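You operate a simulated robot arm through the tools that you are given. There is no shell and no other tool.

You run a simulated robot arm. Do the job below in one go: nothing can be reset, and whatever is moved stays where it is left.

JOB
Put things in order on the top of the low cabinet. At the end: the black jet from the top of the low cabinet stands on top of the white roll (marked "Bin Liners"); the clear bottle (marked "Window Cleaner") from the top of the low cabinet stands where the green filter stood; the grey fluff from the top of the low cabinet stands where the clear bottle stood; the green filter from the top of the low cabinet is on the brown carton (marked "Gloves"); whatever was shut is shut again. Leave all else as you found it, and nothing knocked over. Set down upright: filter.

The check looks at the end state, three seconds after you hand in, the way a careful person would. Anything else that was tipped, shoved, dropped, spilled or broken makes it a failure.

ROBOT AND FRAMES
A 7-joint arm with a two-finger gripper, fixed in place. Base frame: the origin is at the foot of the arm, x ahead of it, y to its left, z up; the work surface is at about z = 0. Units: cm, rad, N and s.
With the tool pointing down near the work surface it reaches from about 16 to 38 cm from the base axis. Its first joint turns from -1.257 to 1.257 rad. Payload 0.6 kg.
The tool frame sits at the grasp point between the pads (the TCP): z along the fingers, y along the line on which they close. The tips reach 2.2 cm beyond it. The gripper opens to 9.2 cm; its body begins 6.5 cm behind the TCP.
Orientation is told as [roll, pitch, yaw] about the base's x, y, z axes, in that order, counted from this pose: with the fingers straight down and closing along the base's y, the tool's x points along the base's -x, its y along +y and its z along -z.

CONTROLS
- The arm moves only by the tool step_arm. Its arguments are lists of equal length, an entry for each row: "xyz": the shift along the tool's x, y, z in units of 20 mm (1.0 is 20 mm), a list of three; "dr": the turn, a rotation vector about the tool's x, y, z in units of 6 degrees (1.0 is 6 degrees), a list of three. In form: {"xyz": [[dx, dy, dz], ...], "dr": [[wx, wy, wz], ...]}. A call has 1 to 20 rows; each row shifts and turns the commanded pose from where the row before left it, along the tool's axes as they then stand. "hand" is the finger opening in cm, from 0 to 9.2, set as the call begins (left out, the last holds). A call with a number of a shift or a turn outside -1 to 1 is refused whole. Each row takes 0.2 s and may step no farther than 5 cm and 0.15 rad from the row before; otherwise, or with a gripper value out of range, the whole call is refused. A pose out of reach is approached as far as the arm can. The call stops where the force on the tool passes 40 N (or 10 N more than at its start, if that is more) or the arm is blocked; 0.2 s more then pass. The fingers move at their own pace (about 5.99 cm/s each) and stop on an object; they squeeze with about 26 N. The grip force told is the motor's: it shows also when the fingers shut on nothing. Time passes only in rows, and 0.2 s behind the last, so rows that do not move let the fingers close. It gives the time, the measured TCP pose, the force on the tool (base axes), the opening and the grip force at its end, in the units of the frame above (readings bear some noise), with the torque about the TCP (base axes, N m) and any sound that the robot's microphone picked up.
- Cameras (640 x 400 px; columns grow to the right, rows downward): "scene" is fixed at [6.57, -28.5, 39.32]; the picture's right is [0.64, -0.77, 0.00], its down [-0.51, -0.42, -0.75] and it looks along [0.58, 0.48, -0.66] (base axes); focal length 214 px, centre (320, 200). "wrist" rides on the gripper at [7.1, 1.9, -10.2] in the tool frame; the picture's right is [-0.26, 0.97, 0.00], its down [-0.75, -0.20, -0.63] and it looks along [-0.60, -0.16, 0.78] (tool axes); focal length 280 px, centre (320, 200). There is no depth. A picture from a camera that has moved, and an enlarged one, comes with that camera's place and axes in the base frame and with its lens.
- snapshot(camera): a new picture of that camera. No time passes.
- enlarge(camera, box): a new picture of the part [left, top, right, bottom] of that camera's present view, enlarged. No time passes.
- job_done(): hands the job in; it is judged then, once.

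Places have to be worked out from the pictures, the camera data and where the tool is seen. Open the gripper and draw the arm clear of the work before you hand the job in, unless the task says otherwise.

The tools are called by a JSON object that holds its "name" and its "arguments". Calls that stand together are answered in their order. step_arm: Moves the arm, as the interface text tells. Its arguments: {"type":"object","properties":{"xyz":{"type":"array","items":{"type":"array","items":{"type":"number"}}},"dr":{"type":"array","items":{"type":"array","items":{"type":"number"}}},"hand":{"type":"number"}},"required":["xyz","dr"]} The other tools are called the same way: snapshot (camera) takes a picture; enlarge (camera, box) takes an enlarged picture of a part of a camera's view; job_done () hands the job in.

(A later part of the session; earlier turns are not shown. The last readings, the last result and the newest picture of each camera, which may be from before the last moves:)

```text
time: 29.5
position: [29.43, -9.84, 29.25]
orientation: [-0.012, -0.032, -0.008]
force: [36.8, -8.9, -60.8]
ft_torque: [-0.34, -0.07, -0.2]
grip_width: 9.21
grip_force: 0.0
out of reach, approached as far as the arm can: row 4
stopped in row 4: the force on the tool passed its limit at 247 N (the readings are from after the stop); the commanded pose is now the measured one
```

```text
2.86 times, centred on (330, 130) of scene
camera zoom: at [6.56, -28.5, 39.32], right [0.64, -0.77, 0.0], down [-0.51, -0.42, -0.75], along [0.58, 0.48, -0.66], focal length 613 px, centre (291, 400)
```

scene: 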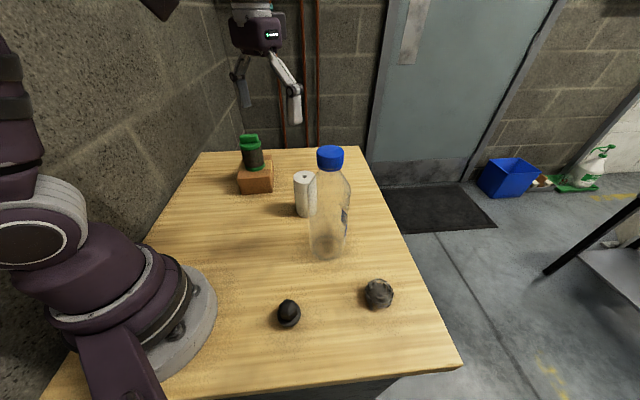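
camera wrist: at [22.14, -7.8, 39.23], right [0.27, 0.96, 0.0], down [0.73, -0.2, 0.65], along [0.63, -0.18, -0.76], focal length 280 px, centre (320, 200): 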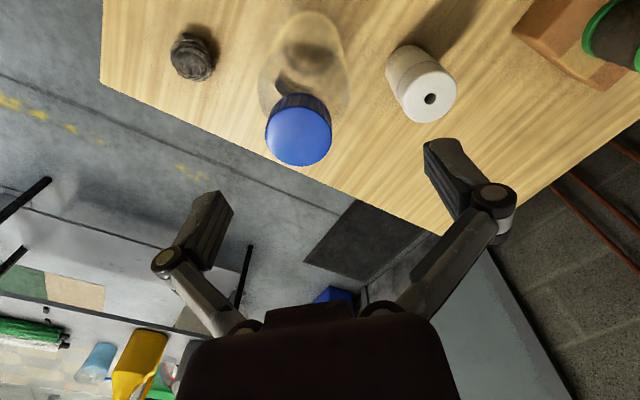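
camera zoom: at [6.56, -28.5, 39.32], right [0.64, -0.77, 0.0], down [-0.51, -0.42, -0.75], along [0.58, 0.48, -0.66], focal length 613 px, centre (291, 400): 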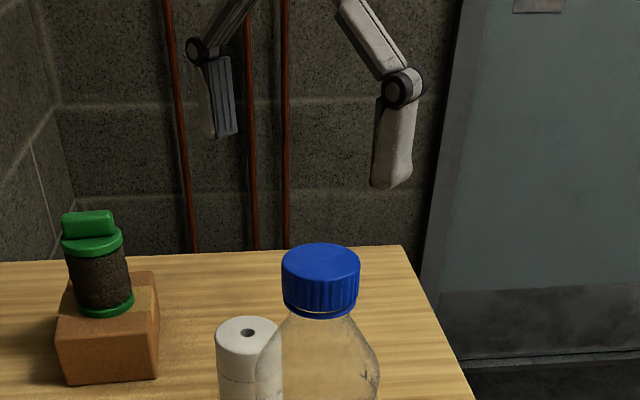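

The arm reached its limit at that height: z 29 is too stretched at this radius. Nothing is near the gripper and the bottle looks unmoved. I'll pull in and down a little and correct the slight pitch error.

{"name": "step_arm", "arguments": {"xyz": [[0.4, -0.1, 0.4], [0.315, -0.18, 0.725], [0, 0, 0], [0, 0, 0]], "dr": [[-0.115, 0.306, -0.076], [0, 0, 0], [0, 0, 0], [0, 0, 0]]}}

{"name": "snapshot", "arguments": {"camera": "wrist"}}

{"name": "snapshot", "arguments": {"camera": "scene"}}

```text
time: 30.5
position: [27.83, -10.42, 26.95]
orientation: [0.003, 0.006, -0.002]
force: [-0.1, -0.1, -0.1]
ft_torque: [-0.02, 0.02, 0.01]
grip_width: 9.18
grip_force: 0.1
```

```text
taken
camera wrist: at [20.93, -8.55, 37.31], right [0.26, 0.96, 0.0], down [0.76, -0.21, 0.62], along [0.6, -0.16, -0.78], focal length 280 px, centre (320, 200)
```

wrist: 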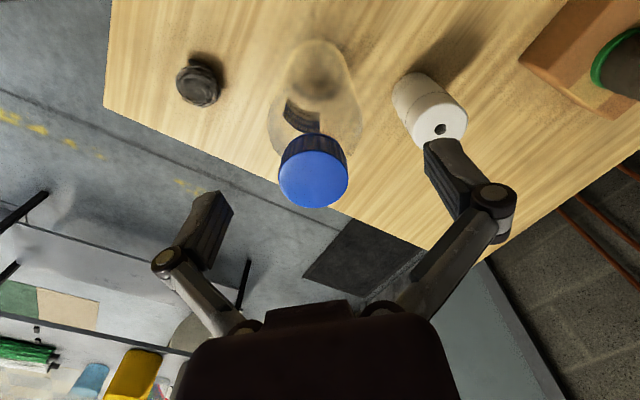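

```text
taken
```

scene: 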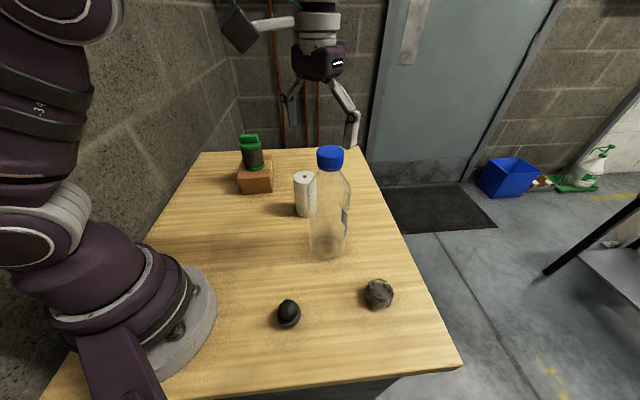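

The cap centre reads at about (29.85, -11.3). I'll move over it at z 25.5, with the fingers straddling it.

{"name": "step_arm", "arguments": {"xyz": [[-0.2, -0.215, 0.2], [-0.39, -0.1, 0.26], [-0.39, -0.1, 0.265], [0, 0, 0], [0, 0, 0]], "dr": [[0, 0, 0], [0, 0, 0], [0, 0, 0], [0, 0, 0], [0, 0, 0]]}}

{"name": "snapshot", "arguments": {"camera": "wrist"}}

{"name": "enlarge", "arguments": {"camera": "scene", "box": [260, 60, 400, 200]}}

```text
time: 31.7
position: [29.77, -11.2, 25.52]
orientation: [0.003, 0.006, -0.001]
force: [0.4, -0.4, 0.0]
ft_torque: [-0.01, -0.01, 0.02]
grip_width: 9.2
grip_force: 0.0
```

```text
taken
camera wrist: at [22.94, -9.35, 35.78], right [0.26, 0.96, 0.0], down [0.76, -0.21, 0.62], along [0.6, -0.16, -0.78], focal length 280 px, centre (320, 200)
```

wrist: 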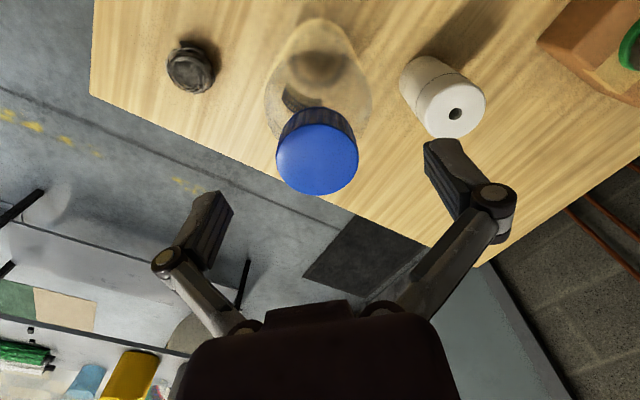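

```text
2.86 times, centred on (330, 130) of scene
camera zoom: at [6.57, -28.5, 39.32], right [0.64, -0.77, 0.0], down [-0.51, -0.42, -0.75], along [0.58, 0.48, -0.66], focal length 613 px, centre (291, 400)
```

zoom: 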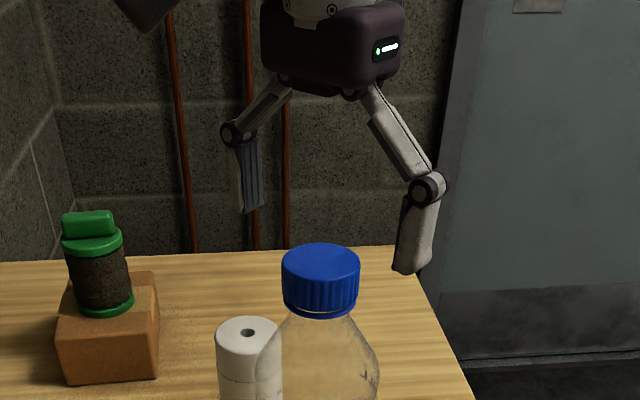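

The cap is centred under the tool within about 1–2 mm. I'll go down so the pads bracket the cap, with the TCP at z 22.8 and the tips above the shoulder.

{"name": "step_arm", "arguments": {"xyz": [[0, -0.05, 0.45], [0, 0, 0.45], [0, 0, 0.45], [0, 0, 0]], "dr": [[0, 0, 0], [0, 0, 0], [0, 0, 0], [0, 0, 0]]}}

{"name": "snapshot", "arguments": {"camera": "wrist"}}

{"name": "enlarge", "arguments": {"camera": "scene", "box": [270, 100, 390, 220]}}

```text
time: 32.7
position: [29.78, -11.33, 22.84]
orientation: [0.005, 0.006, -0.003]
force: [-0.4, 0.4, 0.2]
ft_torque: [-0.02, -0.01, 0.01]
grip_width: 9.21
grip_force: 0.0
```

```text
taken
camera wrist: at [22.86, -9.47, 33.08], right [0.26, 0.96, 0.0], down [0.76, -0.21, 0.62], along [0.6, -0.16, -0.78], focal length 280 px, centre (320, 200)
```

wrist: 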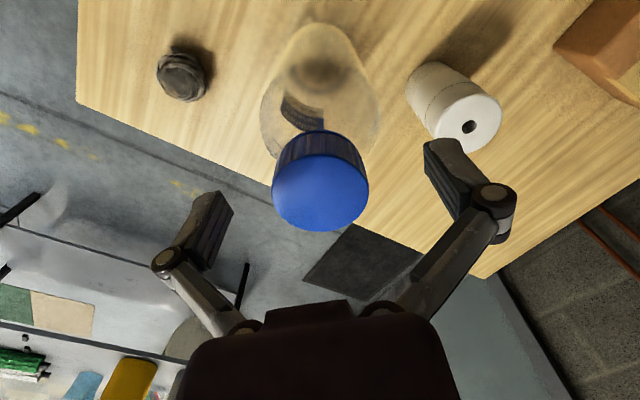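

```text
3.33 times, centred on (330, 160) of scene
camera zoom: at [6.56, -28.5, 39.32], right [0.64, -0.77, 0.0], down [-0.51, -0.42, -0.75], along [0.58, 0.48, -0.66], focal length 715 px, centre (287, 333)
```

zoom: 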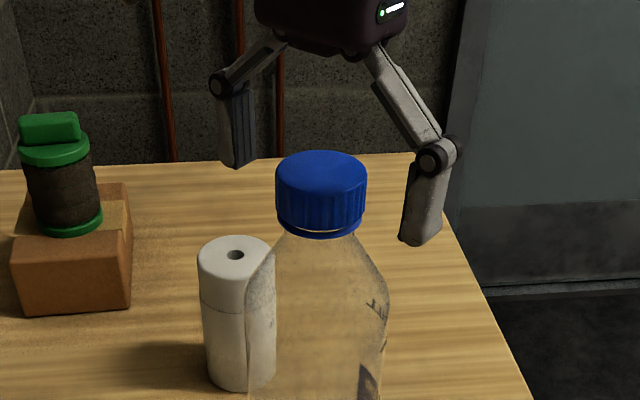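

The cap is centred between the pads. I'll close on it.

{"name": "step_arm", "arguments": {"xyz": [[0, 0, 0], [0, 0, 0], [0, 0, 0], [0, 0, 0], [0, 0, 0]], "dr": [[0, 0, 0], [0, 0, 0], [0, 0, 0], [0, 0, 0], [0, 0, 0]], "hand": 2.5}}

{"name": "snapshot", "arguments": {"camera": "wrist"}}

{"name": "enlarge", "arguments": {"camera": "scene", "box": [260, 120, 400, 270]}}

```text
time: 33.9
position: [29.84, -11.34, 22.7]
orientation: [0.002, 0.006, -0.002]
force: [0.4, 0.1, 6.3]
ft_torque: [-0.01, -0.01, -0.02]
grip_width: 4.04
grip_force: 26.0
```

```text
taken
camera wrist: at [22.86, -9.47, 33.09], right [0.26, 0.96, 0.0], down [0.76, -0.21, 0.62], along [0.6, -0.16, -0.78], focal length 280 px, centre (320, 200)
```

wrist: 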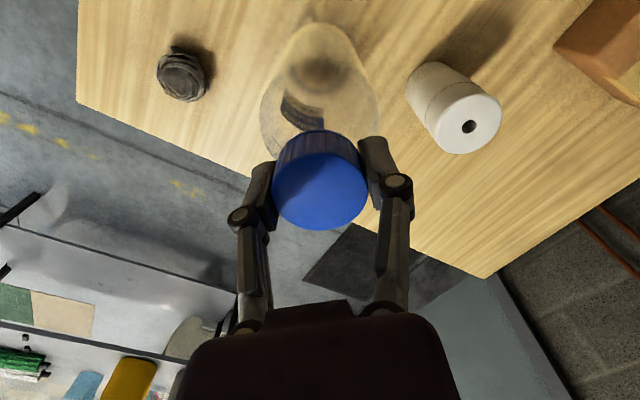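

```text
2.67 times, centred on (330, 195) of scene
camera zoom: at [6.56, -28.5, 39.33], right [0.64, -0.77, 0.0], down [-0.51, -0.42, -0.75], along [0.58, 0.48, -0.66], focal length 572 px, centre (293, 213)
```

zoom: 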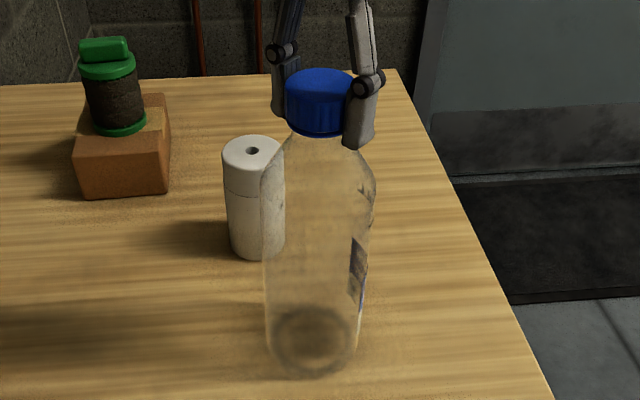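

The cap is gripped at 4.04 cm, and the bottle axis is at about (29.8, -11.3). I'll lift 1 cm slowly and check.

{"name": "step_arm", "arguments": {"xyz": [[0, 0, -0.12], [0, 0, -0.12], [0, 0, -0.13], [0, 0, -0.13], [0, 0, 0], [0, 0, 0]], "dr": [[0, 0, 0], [0, 0, 0], [0, 0, 0], [0, 0, 0], [0, 0, 0], [0, 0, 0]]}}

{"name": "enlarge", "arguments": {"camera": "scene", "box": [260, 120, 400, 270]}}

{"name": "snapshot", "arguments": {"camera": "wrist"}}

```text
time: 35.3
position: [29.72, -11.43, 23.76]
orientation: [0.004, 0.007, -0.003]
force: [0.0, -0.3, -1.4]
ft_torque: [-0.04, -0.01, 0.02]
grip_width: 4.0
grip_force: 26.1
```

```text
2.67 times, centred on (330, 195) of scene
camera zoom: at [6.57, -28.5, 39.32], right [0.64, -0.77, 0.0], down [-0.51, -0.42, -0.75], along [0.58, 0.48, -0.66], focal length 572 px, centre (293, 213)
```

zoom: 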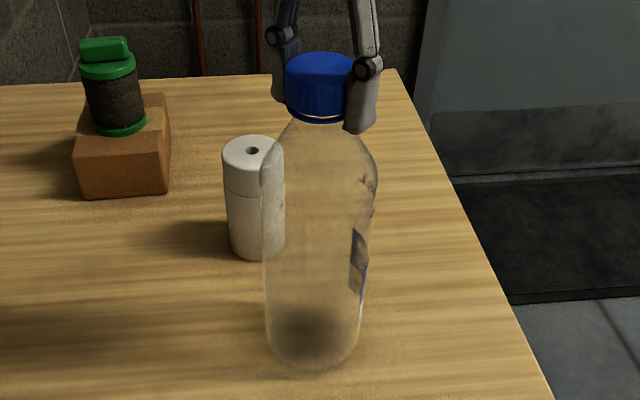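

```text
taken
camera wrist: at [22.9, -9.47, 34.1], right [0.26, 0.96, 0.0], down [0.76, -0.21, 0.62], along [0.6, -0.16, -0.78], focal length 280 px, centre (320, 200)
```

wrist: 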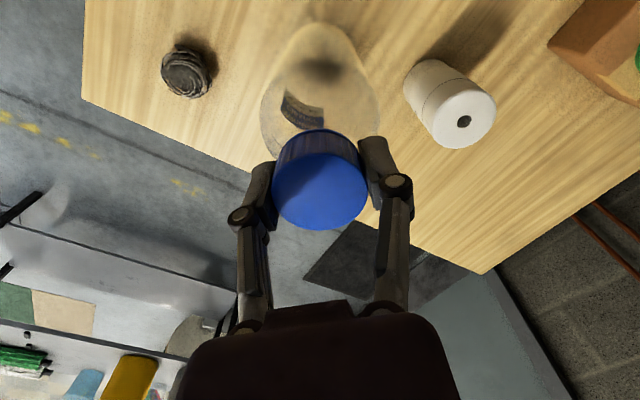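

The whole bottle came up together and is light. I'll raise it a bit more and carry it smoothly over the clear middle to the filter's old spot at (18.35, 14.05).

{"name": "step_arm", "arguments": {"xyz": [[0, 0, -0.25], [0, 0, -0.25], [0, 0, -0.25], [0.1, 0.25, 0], [0.2, 0.5, 0], [0.3, 0.7, 0], [0.34, 0.75, 0], [0.34, 0.75, 0], [0.34, 0.75, 0], [0.34, 0.75, 0], [0.34, 0.75, 0], [0.34, 0.75, 0], [0.34, 0.75, 0], [0.34, 0.75, 0], [0, 0, 0]], "dr": [[0, 0, 0], [0, 0, 0], [0, 0, 0], [0, 0, 0], [0, 0, 0], [0, 0, 0], [0, 0, 0], [0, 0, 0], [0, 0, 0], [0, 0, 0], [0, 0, 0], [0, 0, 0], [0, 0, 0], [0, 0, 0], [0, 0, 0]]}}

{"name": "snapshot", "arguments": {"camera": "scene"}}

```text
time: 38.5
position: [23.26, 3.48, 25.37]
orientation: [0.003, 0.006, -0.001]
force: [0.0, 0.1, -1.0]
ft_torque: [-0.03, 0.02, 0.01]
grip_width: 3.92
grip_force: 26.2
```

```text
taken
```

scene: 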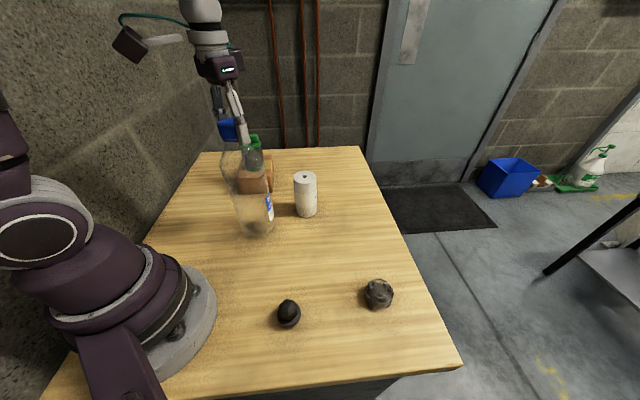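

The grip width crept from 4.04 to 3.92 cm, so I'll check that the cap isn't slipping.

{"name": "enlarge", "arguments": {"camera": "scene", "box": [180, 50, 300, 250]}}

{"name": "snapshot", "arguments": {"camera": "wrist"}}

```text
2.00 times, centred on (240, 150) of scene
camera zoom: at [6.56, -28.5, 39.32], right [0.64, -0.77, 0.0], down [-0.51, -0.42, -0.75], along [0.58, 0.48, -0.66], focal length 429 px, centre (480, 300)
```

zoom: 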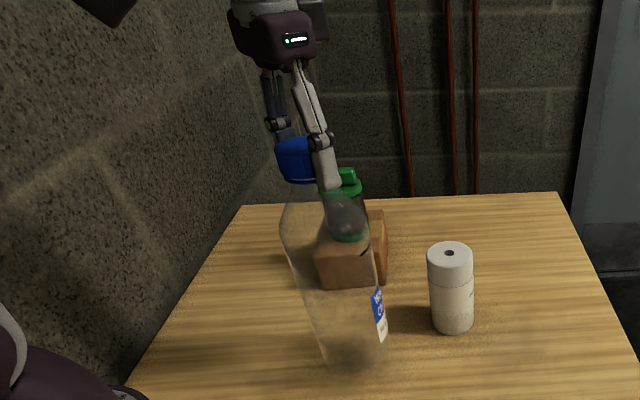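

```text
taken
camera wrist: at [16.35, 5.43, 35.71], right [0.26, 0.96, 0.0], down [0.76, -0.21, 0.62], along [0.6, -0.16, -0.78], focal length 280 px, centre (320, 200)
```

wrist: 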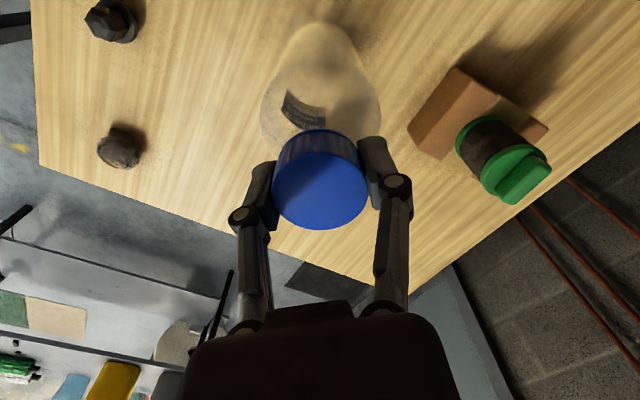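

The cap is in the same place in the grip and the bottle hangs straight. I'll continue to above the target spot.

{"name": "step_arm", "arguments": {"xyz": [[0.348, 0.75, 0], [0.348, 0.75, 0], [0.348, 0.75, 0], [0.348, 0.75, 0], [0.348, 0.75, 0], [0.348, 0.75, 0], [0.23, 0.5, 0], [0.135, 0.285, 0], [0, 0, 0], [0, 0, 0]], "dr": [[0, 0, 0], [0, 0, 0], [0, 0, 0], [0, 0, 0], [0, 0, 0], [0, 0, 0], [0, 0, 0], [0, 0, 0], [0, 0, 0], [0, 0, 0]]}}

{"name": "enlarge", "arguments": {"camera": "scene", "box": [130, 50, 290, 250]}}

{"name": "snapshot", "arguments": {"camera": "wrist"}}

```text
time: 40.7
position: [18.31, 14.08, 25.46]
orientation: [0.004, 0.006, 0.0]
force: [-0.2, 0.3, -1.0]
ft_torque: [-0.01, 0.01, 0.04]
grip_width: 3.95
grip_force: 26.1
```

```text
2.00 times, centred on (210, 150) of scene
camera zoom: at [6.57, -28.5, 39.32], right [0.64, -0.77, 0.0], down [-0.51, -0.42, -0.75], along [0.58, 0.48, -0.66], focal length 429 px, centre (540, 300)
```

zoom: 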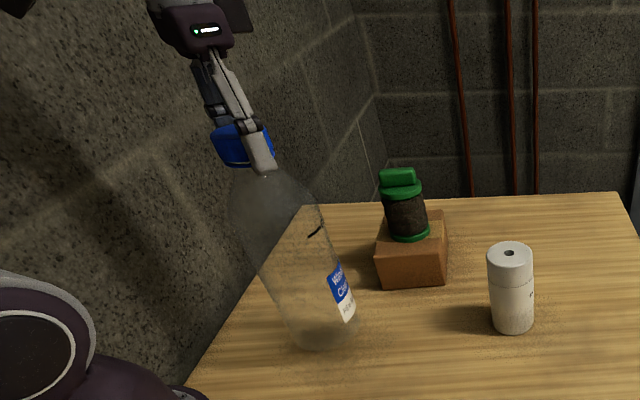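

```text
taken
camera wrist: at [11.41, 16.05, 35.76], right [0.26, 0.96, 0.0], down [0.76, -0.21, 0.62], along [0.6, -0.16, -0.78], focal length 280 px, centre (320, 200)
```

wrist: 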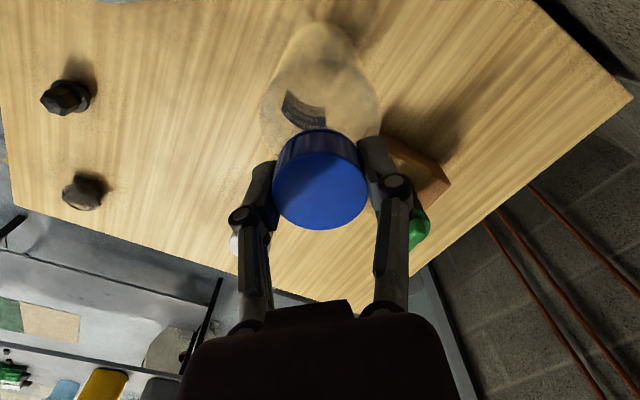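

The bottle is above the filter's old spot. I'll lower to just above the table, then creep down.

{"name": "step_arm", "arguments": {"xyz": [[0, 0, 0.3], [0, 0, 0.3], [0, 0, 0.3], [0, 0, 0.15], [0, 0, 0.1], [0, 0, 0]], "dr": [[0, 0, 0], [0, 0, 0], [0, 0, 0], [0, 0, 0], [0, 0, 0], [0, 0, 0]]}}

{"name": "step_arm", "arguments": {"xyz": [[0, 0, 0.05], [0, 0, 0.05], [0, 0, 0.05], [0, 0, 0]], "dr": [[0, 0, 0], [0, 0, 0], [0, 0, 0], [0, 0, 0]]}}

```text
time: 42.1
position: [18.32, 14.21, 23.17]
orientation: [0.003, 0.007, -0.001]
force: [0.2, 0.2, -1.1]
ft_torque: [-0.01, 0.01, -0.02]
grip_width: 3.93
grip_force: 26.2
```

```text
time: 43.1
position: [18.26, 14.1, 22.87]
orientation: [0.004, 0.005, -0.002]
force: [-0.1, 1.2, 1.8]
ft_torque: [-0.02, 0.0, 0.0]
grip_width: 3.96
grip_force: 26.8
```

The force has changed sign, so the bottle is touching down. I'll view it before opening.

{"name": "step_arm", "arguments": {"xyz": [[0, 0, 0.025], [0, 0, 0]], "dr": [[0, 0, 0], [0, 0, 0]]}}

{"name": "enlarge", "arguments": {"camera": "scene", "box": [130, 50, 290, 250]}}

{"name": "snapshot", "arguments": {"camera": "wrist"}}

```text
time: 43.7
position: [18.37, 14.12, 22.81]
orientation: [0.004, 0.005, -0.001]
force: [0.8, 0.9, 4.1]
ft_torque: [0.03, 0.01, -0.01]
grip_width: 3.94
grip_force: 25.5
```

```text
2.00 times, centred on (210, 150) of scene
camera zoom: at [6.56, -28.5, 39.32], right [0.64, -0.77, 0.0], down [-0.51, -0.42, -0.75], along [0.58, 0.48, -0.66], focal length 429 px, centre (540, 300)
```

zoom: 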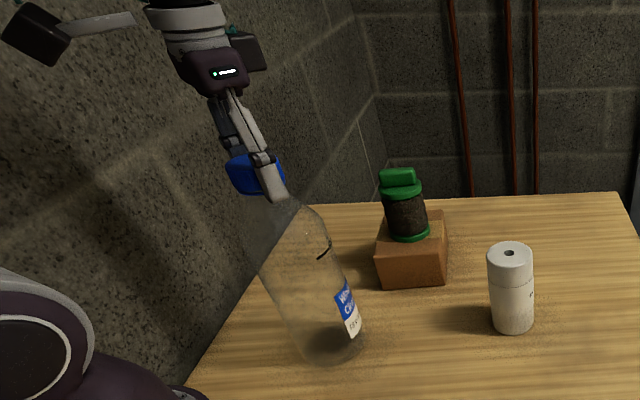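

```text
taken
camera wrist: at [11.36, 16.05, 33.1], right [0.26, 0.96, 0.0], down [0.76, -0.21, 0.62], along [0.6, -0.16, -0.78], focal length 280 px, centre (320, 200)
```

wrist: 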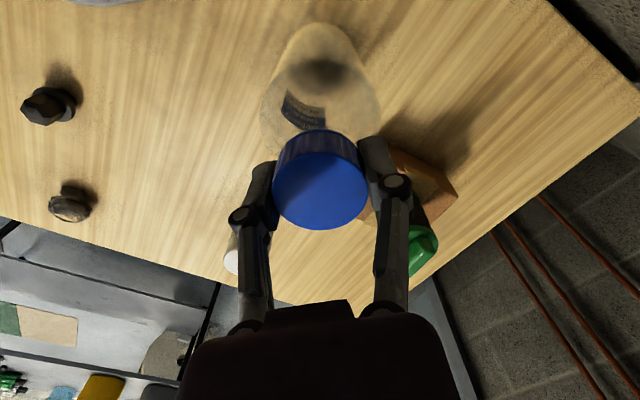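

The bottle is standing on the table under about 5 N. I'll open the fingers and rise straight up.

{"name": "step_arm", "arguments": {"xyz": [[0, 0, 0], [0, 0, 0], [0, 0, 0], [0, 0, 0]], "dr": [[0, 0, 0], [0, 0, 0], [0, 0, 0], [0, 0, 0]], "hand": 9.2}}

{"name": "snapshot", "arguments": {"camera": "wrist"}}

{"name": "enlarge", "arguments": {"camera": "scene", "box": [130, 50, 290, 250]}}

```text
time: 44.7
position: [18.21, 14.12, 22.89]
orientation: [0.003, 0.006, -0.001]
force: [0.5, -0.1, 0.1]
ft_torque: [-0.02, -0.01, -0.03]
grip_width: 9.18
grip_force: 0.0
```

```text
taken
camera wrist: at [11.36, 16.04, 33.1], right [0.26, 0.96, 0.0], down [0.76, -0.21, 0.62], along [0.6, -0.16, -0.78], focal length 280 px, centre (320, 200)
```

wrist: 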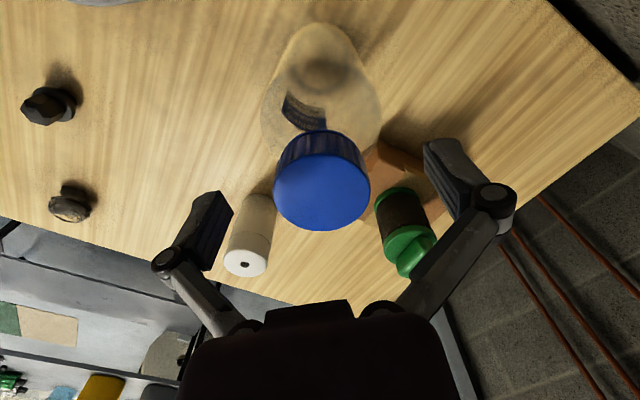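

```text
2.00 times, centred on (210, 150) of scene
camera zoom: at [6.57, -28.5, 39.32], right [0.64, -0.77, 0.0], down [-0.51, -0.42, -0.75], along [0.58, 0.48, -0.66], focal length 429 px, centre (540, 300)
```

zoom: 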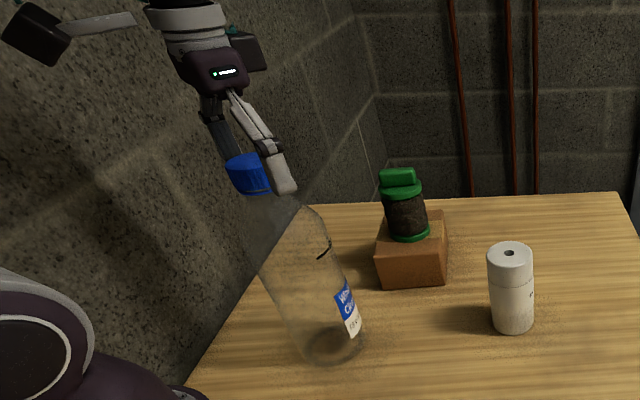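

The bottle stands free and upright on the filter's old spot. I'll rise clear and travel high over to view the fluff.

{"name": "step_arm", "arguments": {"xyz": [[0, 0, -0.5], [0, 0, -0.75], [0, 0, -0.75], [0, 0, -0.75], [0, 0, 0]], "dr": [[0, 0, 0], [0, 0, 0], [0, 0, 0], [0, 0, 0], [0, 0, 0]]}}

{"name": "step_arm", "arguments": {"xyz": [[-0.103, -0.89, 0.1], [-0.103, -0.89, 0.1], [-0.103, -0.89, 0.1], [-0.103, -0.89, 0.1], [-0.103, -0.89, 0.185], [-0.103, -0.89, 0.185], [-0.103, -0.89, 0.185], [-0.103, -0.89, 0.185], [-0.103, -0.89, 0.185], [-0.103, -0.89, 0.185], [-0.103, -0.89, 0.185], [-0.103, -0.89, 0.185], [-0.103, -0.89, 0.185], [-0.103, -0.89, 0.185], [-0.103, -0.89, 0.185], [-0.103, -0.89, 0.185], [-0.103, -0.89, 0.185], [-0.103, -0.89, 0.185], [0, 0, 0]], "dr": [[0, 0, 0], [0, 0, 0], [0, 0, 0], [0, 0, 0], [0, 0, 0], [0, 0, 0], [0, 0, 0], [0, 0, 0], [0, 0, 0], [0, 0, 0], [0, 0, 0], [0, 0, 0], [0, 0, 0], [0, 0, 0], [0, 0, 0], [0, 0, 0], [0, 0, 0], [0, 0, 0], [0, 0, 0]]}}

{"name": "snapshot", "arguments": {"camera": "wrist"}}

{"name": "snapshot", "arguments": {"camera": "scene"}}

```text
time: 45.9
position: [18.27, 14.2, 28.26]
orientation: [0.005, 0.006, -0.001]
force: [-0.1, 0.9, 0.1]
ft_torque: [0.01, -0.03, 0.0]
grip_width: 9.22
grip_force: 0.0
```

```text
time: 49.9
position: [22.0, -17.9, 22.29]
orientation: [0.004, 0.004, -0.001]
force: [-0.5, 0.2, -0.7]
ft_torque: [-0.02, 0.01, 0.02]
grip_width: 9.2
grip_force: 0.1
```

```text
taken
camera wrist: at [15.09, -16.05, 32.55], right [0.26, 0.96, 0.0], down [0.76, -0.21, 0.62], along [0.6, -0.16, -0.78], focal length 280 px, centre (320, 200)
```

wrist: 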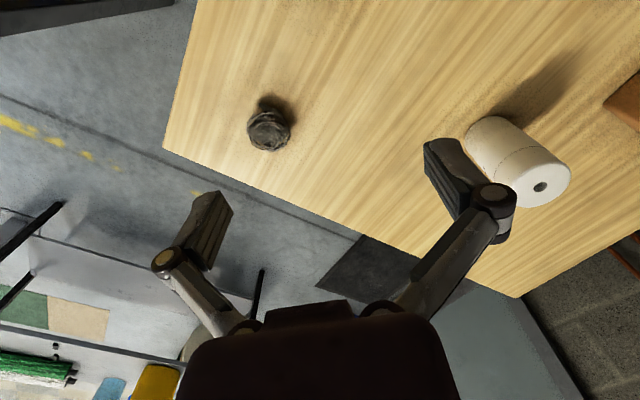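

```text
taken
```

scene: 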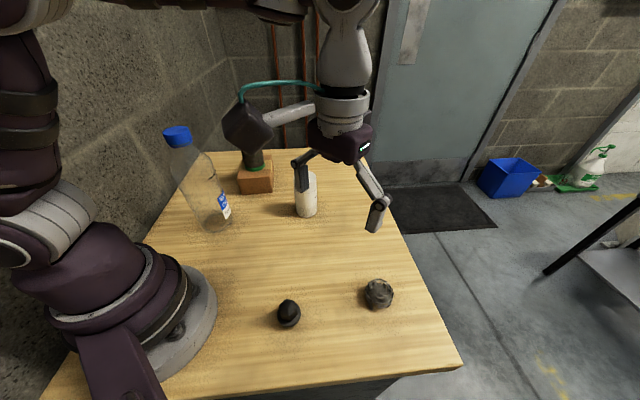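

The bottle stands upright at the new place, with only perspective lean in the picture. Now I'll zoom on the fluff.

{"name": "enlarge", "arguments": {"camera": "wrist", "box": [235, 85, 305, 165]}}

{"name": "enlarge", "arguments": {"camera": "scene", "box": [355, 268, 405, 318]}}

{"name": "enlarge", "arguments": {"camera": "scene", "box": [150, 110, 290, 250]}}

```text
5.00 times, centred on (270, 125) of wrist
camera zoom: at [15.09, -16.05, 32.55], right [0.26, 0.96, 0.0], down [0.76, -0.21, 0.62], along [0.6, -0.16, -0.78], focal length 1402 px, centre (570, 575)
```

zoom: 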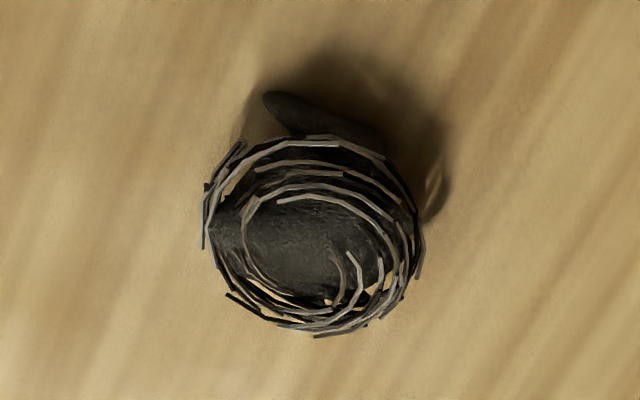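

```text
8.00 times, centred on (380, 293) of scene
camera zoom: at [6.57, -28.5, 39.32], right [0.64, -0.77, 0.0], down [-0.51, -0.42, -0.75], along [0.58, 0.48, -0.66], focal length 1716 px, centre (-160, -544)
```

zoom: 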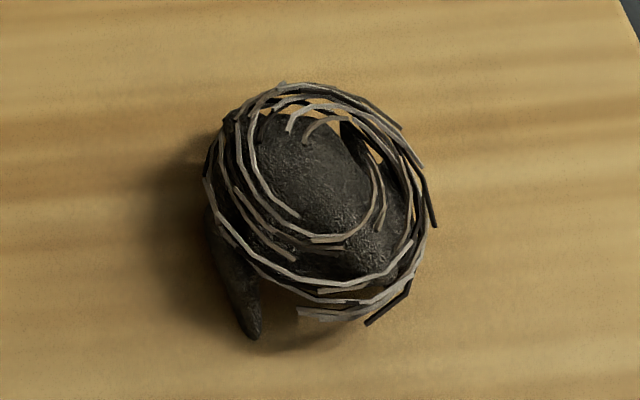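

```text
2.86 times, centred on (220, 180) of scene
camera zoom: at [6.57, -28.5, 39.32], right [0.64, -0.77, 0.0], down [-0.51, -0.42, -0.75], along [0.58, 0.48, -0.66], focal length 613 px, centre (606, 257)
```

zoom: 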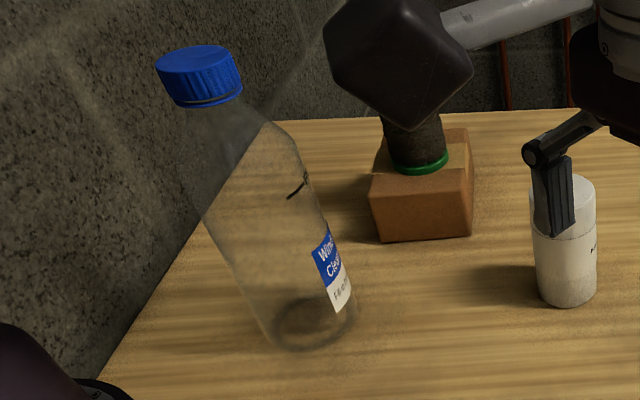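

The fluff is about 5 cm across, centred near (26.9, -25.35), with a dark lobe on its base side. I'll move above it at z 12 and check alignment.

{"name": "step_arm", "arguments": {"xyz": [[-0.4, -0.62, 0.858], [-0.4, -0.62, 0.858], [-0.4, -0.62, 0.858], [-0.4, -0.62, 0.858], [-0.4, -0.62, 0.858], [-0.4, -0.625, 0.858], [0, 0, 0]], "dr": [[0, 0, 0], [0, 0, 0], [0, 0, 0], [0, 0, 0], [0, 0, 0], [0, 0, 0], [0, 0, 0]]}}

{"name": "snapshot", "arguments": {"camera": "wrist"}}

{"name": "enlarge", "arguments": {"camera": "scene", "box": [320, 200, 440, 320]}}

```text
time: 51.5
position: [26.75, -25.41, 11.86]
orientation: [0.005, 0.005, -0.002]
force: [-0.5, 0.1, 0.2]
ft_torque: [-0.01, 0.0, -0.01]
grip_width: 9.2
grip_force: 0.2
```

```text
taken
camera wrist: at [19.84, -23.46, 22.18], right [0.26, 0.96, 0.0], down [0.76, -0.21, 0.62], along [0.6, -0.16, -0.78], focal length 280 px, centre (320, 200)
```

wrist: 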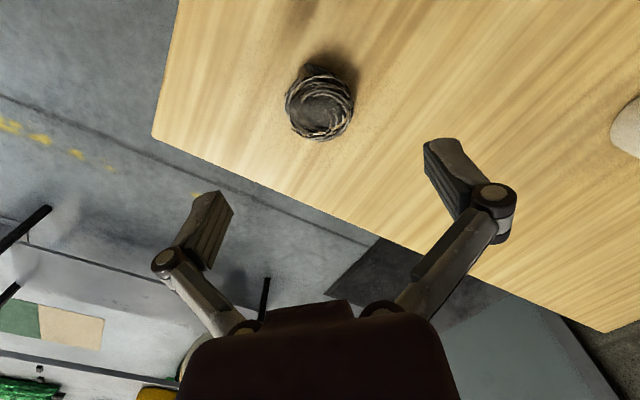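

```text
3.33 times, centred on (380, 260) of scene
camera zoom: at [6.57, -28.5, 39.32], right [0.64, -0.77, 0.0], down [-0.51, -0.42, -0.75], along [0.58, 0.48, -0.66], focal length 715 px, centre (120, 0)
```

zoom: 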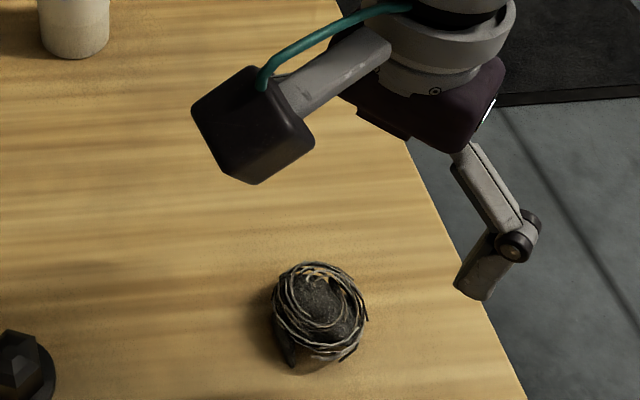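

{"name": "enlarge", "arguments": {"camera": "wrist", "box": [270, 50, 370, 150]}}

```text
4.00 times, centred on (320, 100) of wrist
camera zoom: at [19.84, -23.46, 22.18], right [0.26, 0.96, 0.0], down [0.76, -0.21, 0.62], along [0.6, -0.16, -0.78], focal length 1122 px, centre (320, 600)
```

zoom: 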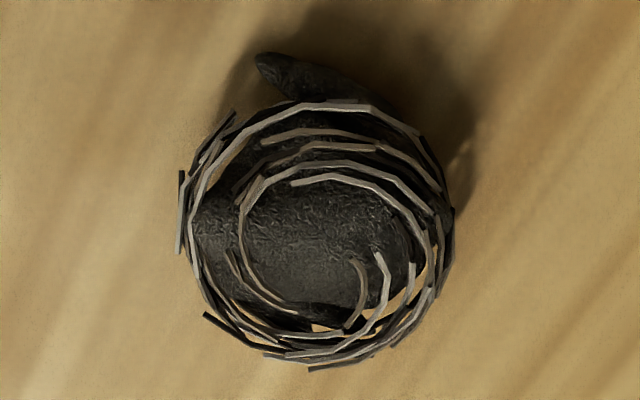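

Alignment is within 1 mm. I'll go down to z 6 first, then continue to grasp height.

{"name": "step_arm", "arguments": {"xyz": [[0, -0.03, 0.73], [0, 0, 0.73], [0, 0, 0.73], [0, 0, 0.73], [0, 0, 0]], "dr": [[0, 0, 0], [0, 0, 0], [0, 0, 0], [0, 0, 0], [0, 0, 0]]}}

{"name": "snapshot", "arguments": {"camera": "wrist"}}

{"name": "enlarge", "arguments": {"camera": "scene", "box": [320, 220, 440, 340]}}

```text
time: 52.7
position: [26.58, -25.46, 5.99]
orientation: [0.004, 0.005, -0.001]
force: [0.5, -0.7, 0.4]
ft_torque: [0.04, 0.03, 0.0]
grip_width: 9.2
grip_force: 0.0
```

```text
taken
camera wrist: at [19.78, -23.5, 16.27], right [0.26, 0.96, 0.0], down [0.76, -0.21, 0.62], along [0.6, -0.16, -0.78], focal length 280 px, centre (320, 200)
```

wrist: 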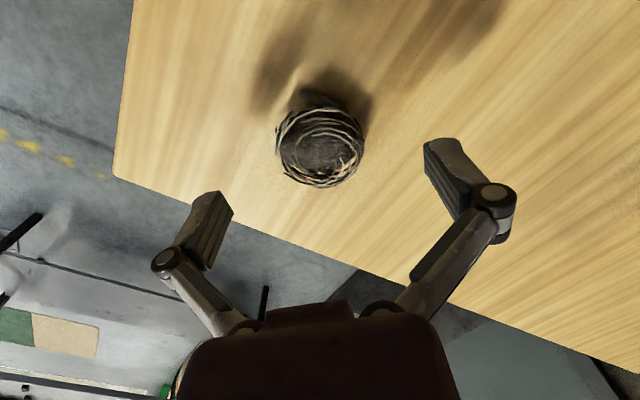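

```text
3.33 times, centred on (380, 280) of scene
camera zoom: at [6.57, -28.5, 39.32], right [0.64, -0.77, 0.0], down [-0.51, -0.42, -0.75], along [0.58, 0.48, -0.66], focal length 715 px, centre (120, -67)
```

zoom: 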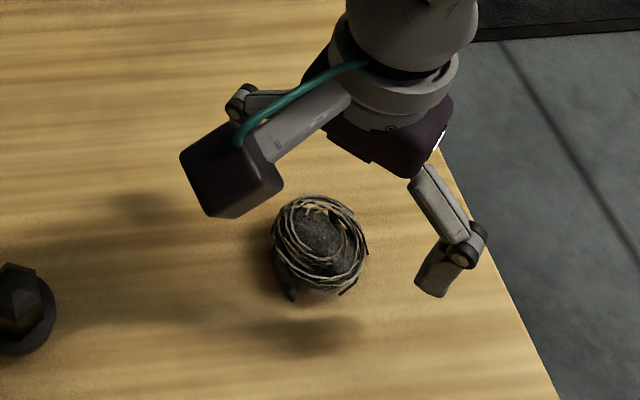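

It is well centred. I'll descend to z 2.7.

{"name": "step_arm", "arguments": {"xyz": [[0, 0, 0.55], [0, 0, 0.55], [0, 0, 0.54], [0, 0, 0]], "dr": [[0, 0, 0], [0, 0, 0], [0, 0, 0], [0, 0, 0]]}}

{"name": "snapshot", "arguments": {"camera": "wrist"}}

{"name": "enlarge", "arguments": {"camera": "scene", "box": [320, 220, 440, 340]}}

```text
time: 53.7
position: [26.67, -25.37, 2.76]
orientation: [0.003, 0.005, -0.002]
force: [-0.8, -0.3, 0.1]
ft_torque: [-0.01, -0.01, 0.03]
grip_width: 9.21
grip_force: 0.1
```

```text
taken
camera wrist: at [19.75, -23.48, 12.94], right [0.26, 0.96, 0.0], down [0.76, -0.21, 0.62], along [0.6, -0.16, -0.78], focal length 280 px, centre (320, 200)
```

wrist: 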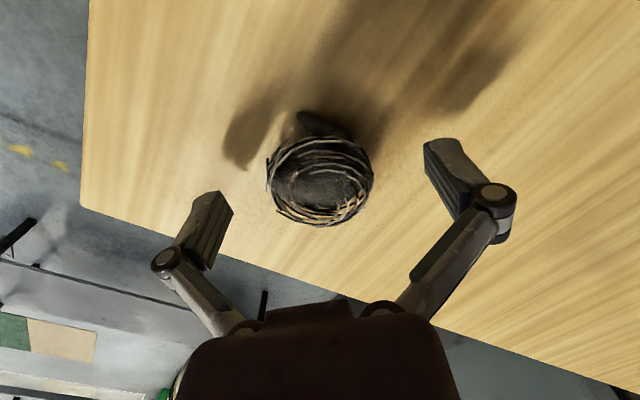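

```text
3.33 times, centred on (380, 280) of scene
camera zoom: at [6.57, -28.5, 39.32], right [0.64, -0.77, 0.0], down [-0.51, -0.42, -0.75], along [0.58, 0.48, -0.66], focal length 715 px, centre (120, -67)
```

zoom: 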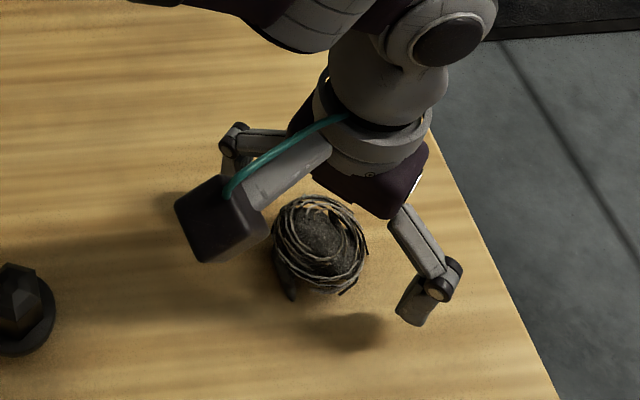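

The fingers straddle the fluff near the table. I'll close in gently to 3.8 cm so a soft tangle isn't crushed.

{"name": "step_arm", "arguments": {"xyz": [[0, 0, 0], [0, 0, 0], [0, 0, 0], [0, 0, 0]], "dr": [[0, 0, 0], [0, 0, 0], [0, 0, 0], [0, 0, 0]], "hand": 3.8}}

{"name": "snapshot", "arguments": {"camera": "wrist"}}

{"name": "enlarge", "arguments": {"camera": "scene", "box": [320, 220, 440, 340]}}

```text
time: 54.7
position: [26.69, -25.44, 2.74]
orientation: [0.002, 0.002, 0.0]
force: [-3.3, -5.1, 21.7]
ft_torque: [-0.17, 0.04, -0.03]
grip_width: 5.51
grip_force: 25.8
```

```text
taken
camera wrist: at [19.76, -23.51, 13.0], right [0.26, 0.96, 0.0], down [0.76, -0.21, 0.62], along [0.6, -0.16, -0.78], focal length 280 px, centre (320, 200)
```

wrist: 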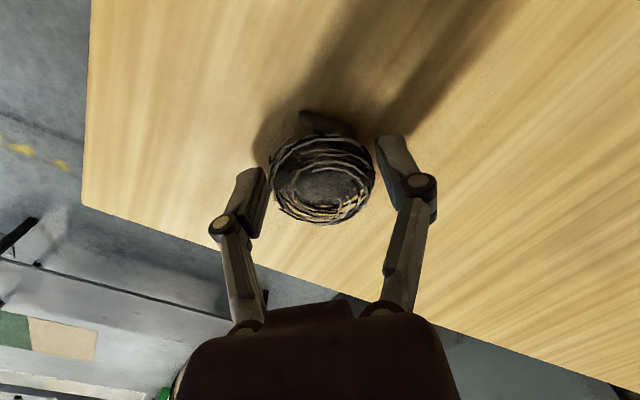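

```text
3.33 times, centred on (380, 280) of scene
camera zoom: at [6.56, -28.5, 39.33], right [0.64, -0.77, 0.0], down [-0.51, -0.42, -0.75], along [0.58, 0.48, -0.66], focal length 715 px, centre (120, -67)
```

zoom: 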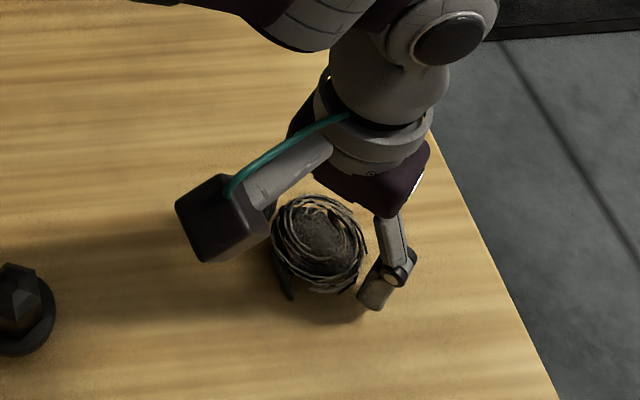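

The grip stopped at 5.5 cm with firm contact. I'll lift slowly 1.6 cm and check the hold.

{"name": "step_arm", "arguments": {"xyz": [[0, 0, -0.15], [0, 0, -0.2], [0, 0, -0.2], [0, 0, -0.25], [0, 0, 0], [0, 0, 0]], "dr": [[0, 0, 0], [0, 0, 0], [0, 0, 0], [0, 0, 0], [0, 0, 0], [0, 0, 0]]}}

{"name": "snapshot", "arguments": {"camera": "wrist"}}

{"name": "enlarge", "arguments": {"camera": "scene", "box": [320, 220, 440, 340]}}

```text
time: 56.1
position: [26.67, -25.41, 4.34]
orientation: [0.002, 0.005, -0.002]
force: [-0.1, 0.5, 0.3]
ft_torque: [0.0, -0.03, 0.03]
grip_width: 5.5
grip_force: 25.5
```

```text
taken
camera wrist: at [19.8, -23.46, 14.64], right [0.26, 0.96, 0.0], down [0.76, -0.21, 0.62], along [0.6, -0.16, -0.78], focal length 280 px, centre (320, 200)
```

wrist: 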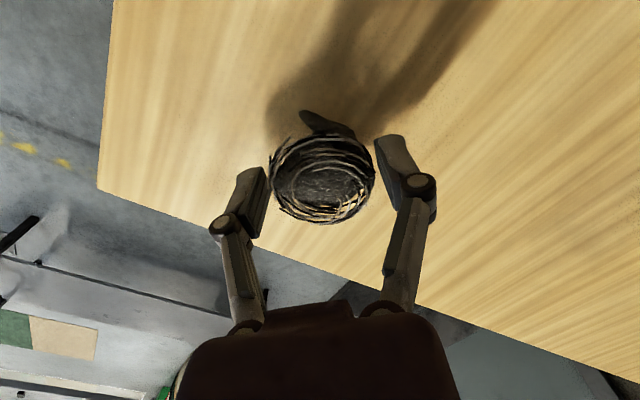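

```text
3.33 times, centred on (380, 280) of scene
camera zoom: at [6.57, -28.5, 39.32], right [0.64, -0.77, 0.0], down [-0.51, -0.42, -0.75], along [0.58, 0.48, -0.66], focal length 715 px, centre (120, -67)
```

zoom: 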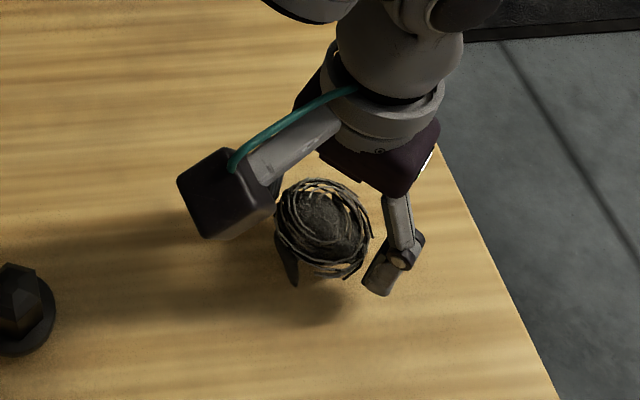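

The fluff is held steady. I'll raise it to about z 7 and carry it to where the bottle stood, (29.7, -11.25).

{"name": "step_arm", "arguments": {"xyz": [[0, 0, -0.45], [0, 0, -0.45], [0, 0, -0.45], [-0.08, 0.4, 0], [-0.17, 0.8, 0], [-0.17, 0.8, 0], [-0.17, 0.8, 0], [-0.17, 0.8, 0], [-0.17, 0.8, 0], [-0.17, 0.8, 0], [-0.17, 0.8, 0], [-0.17, 0.8, 0], [-0.05, 0.28, 0], [0, 0, 0]], "dr": [[0, 0, 0], [0, 0, 0], [0, 0, 0], [0, 0, 0], [0, 0, 0], [0, 0, 0], [0, 0, 0], [0, 0, 0], [0, 0, 0], [0, 0, 0], [0, 0, 0], [0, 0, 0], [0, 0, 0], [0, 0, 0]]}}

{"name": "snapshot", "arguments": {"camera": "wrist"}}

{"name": "snapshot", "arguments": {"camera": "scene"}}

```text
time: 59.1
position: [29.83, -11.07, 7.03]
orientation: [0.004, 0.004, -0.003]
force: [0.9, -0.3, -0.4]
ft_torque: [0.0, -0.01, -0.01]
grip_width: 5.45
grip_force: 26.5
```

```text
taken
camera wrist: at [22.85, -9.29, 17.32], right [0.26, 0.96, 0.0], down [0.76, -0.21, 0.62], along [0.6, -0.16, -0.78], focal length 280 px, centre (320, 200)
```

wrist: 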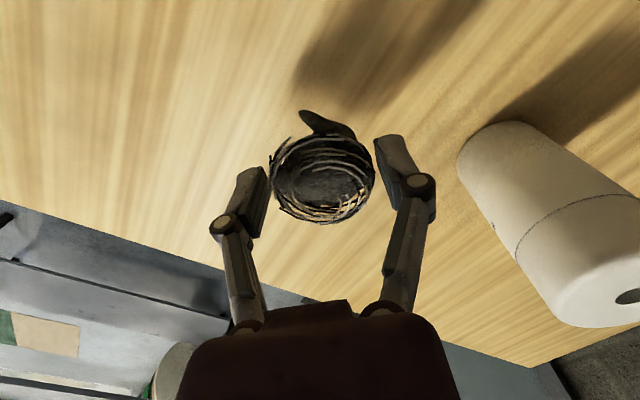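

```text
taken
```

scene: 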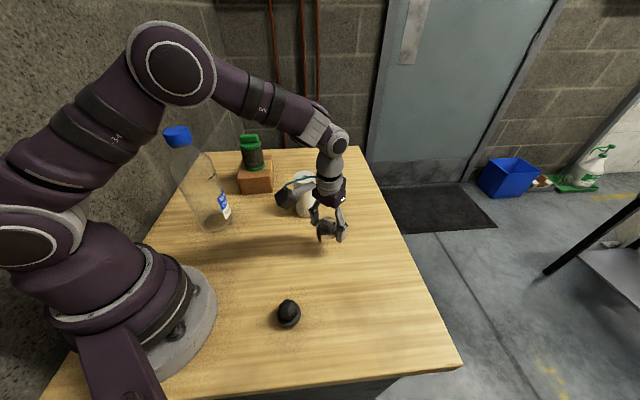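

The fluff hangs over the bottle's old spot. I'll lower it to just above the table, then creep to contact.

{"name": "step_arm", "arguments": {"xyz": [[0, -0.05, 0.5], [0, 0, 0.5], [0, 0, 0.5], [0, 0, 0.4], [0, 0, 0]], "dr": [[0, 0, 0], [0, 0, 0], [0, 0, 0], [0, 0, 0], [0, 0, 0]]}}

{"name": "step_arm", "arguments": {"xyz": [[0, 0, 0.06], [0, 0, 0.06], [0, 0, 0.06], [0, 0, 0]], "dr": [[0, 0, 0], [0, 0, 0], [0, 0, 0], [0, 0, 0]]}}

{"name": "enlarge", "arguments": {"camera": "scene", "box": [260, 160, 380, 280]}}

```text
time: 60.3
position: [29.7, -11.26, 3.17]
orientation: [0.005, 0.006, 0.0]
force: [0.5, -0.3, 0.1]
ft_torque: [0.0, 0.0, -0.01]
grip_width: 5.41
grip_force: 25.7
```

```text
time: 61.3
position: [29.76, -11.24, 2.86]
orientation: [0.004, 0.005, -0.001]
force: [-0.1, 0.8, 0.4]
ft_torque: [0.0, -0.05, 0.02]
grip_width: 5.44
grip_force: 25.6
```

```text
3.33 times, centred on (320, 220) of scene
camera zoom: at [6.57, -28.5, 39.32], right [0.64, -0.77, 0.0], down [-0.51, -0.42, -0.75], along [0.58, 0.48, -0.66], focal length 715 px, centre (320, 133)
```

zoom: 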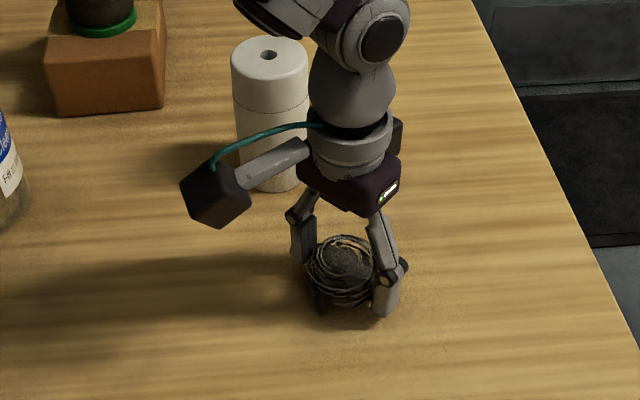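

There is no contact yet, so I'll lower the last couple of millimetres.

{"name": "step_arm", "arguments": {"xyz": [[0, 0, 0.04], [0, 0, 0.03], [0, 0, 0]], "dr": [[0, 0, 0], [0, 0, 0], [0, 0, 0]]}}

```text
time: 62.1
position: [29.71, -11.3, 2.81]
orientation: [0.002, 0.003, -0.003]
force: [-2.7, 2.2, 23.7]
ft_torque: [-0.05, 0.04, 0.02]
grip_width: 5.49
grip_force: 25.7
```

Contact is firm at 24 N. I'll back off half a millimetre and open.

{"name": "step_arm", "arguments": {"xyz": [[0, 0, -0.03], [0, 0, 0]], "dr": [[0, 0, 0], [0, 0, 0]]}}

{"name": "step_arm", "arguments": {"xyz": [[0, 0, 0], [0, 0, 0], [0, 0, 0], [0, 0, 0]], "dr": [[0, 0, 0], [0, 0, 0], [0, 0, 0], [0, 0, 0]], "hand": 9.2}}

{"name": "snapshot", "arguments": {"camera": "wrist"}}

{"name": "enlarge", "arguments": {"camera": "scene", "box": [260, 160, 380, 280]}}

```text
time: 62.7
position: [29.76, -11.39, 2.77]
orientation: [0.004, 0.005, -0.002]
force: [4.0, -2.0, 7.1]
ft_torque: [-0.08, -0.18, 0.03]
grip_width: 5.45
grip_force: 25.3
```

```text
time: 63.7
position: [29.61, -11.28, 2.77]
orientation: [0.005, 0.005, -0.001]
force: [0.2, 0.0, 0.8]
ft_torque: [-0.02, 0.0, 0.04]
grip_width: 9.19
grip_force: 0.2
```

```text
taken
camera wrist: at [22.79, -9.4, 13.09], right [0.26, 0.96, 0.0], down [0.76, -0.21, 0.62], along [0.6, -0.16, -0.78], focal length 280 px, centre (320, 200)
```

wrist: 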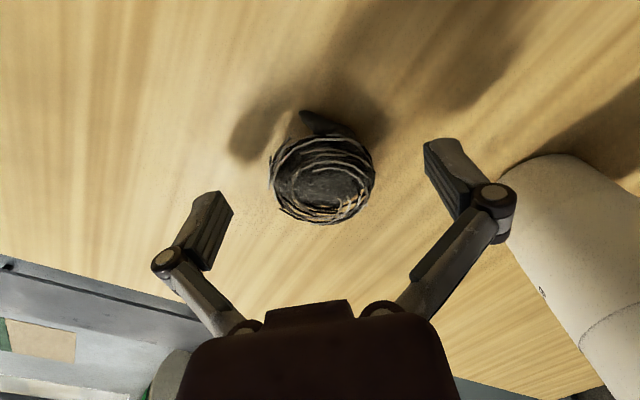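

```text
3.33 times, centred on (320, 220) of scene
camera zoom: at [6.57, -28.5, 39.32], right [0.64, -0.77, 0.0], down [-0.51, -0.42, -0.75], along [0.58, 0.48, -0.66], focal length 715 px, centre (320, 133)
```

zoom: 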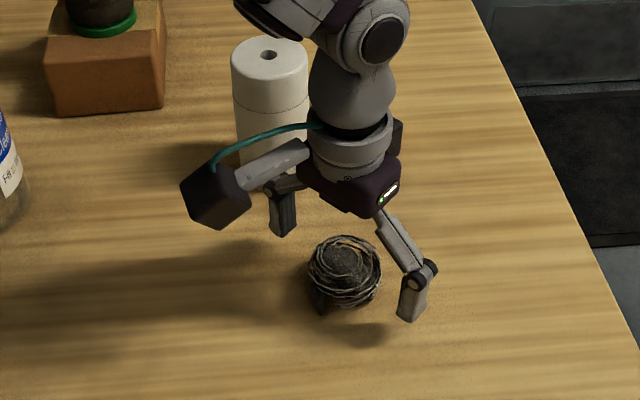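

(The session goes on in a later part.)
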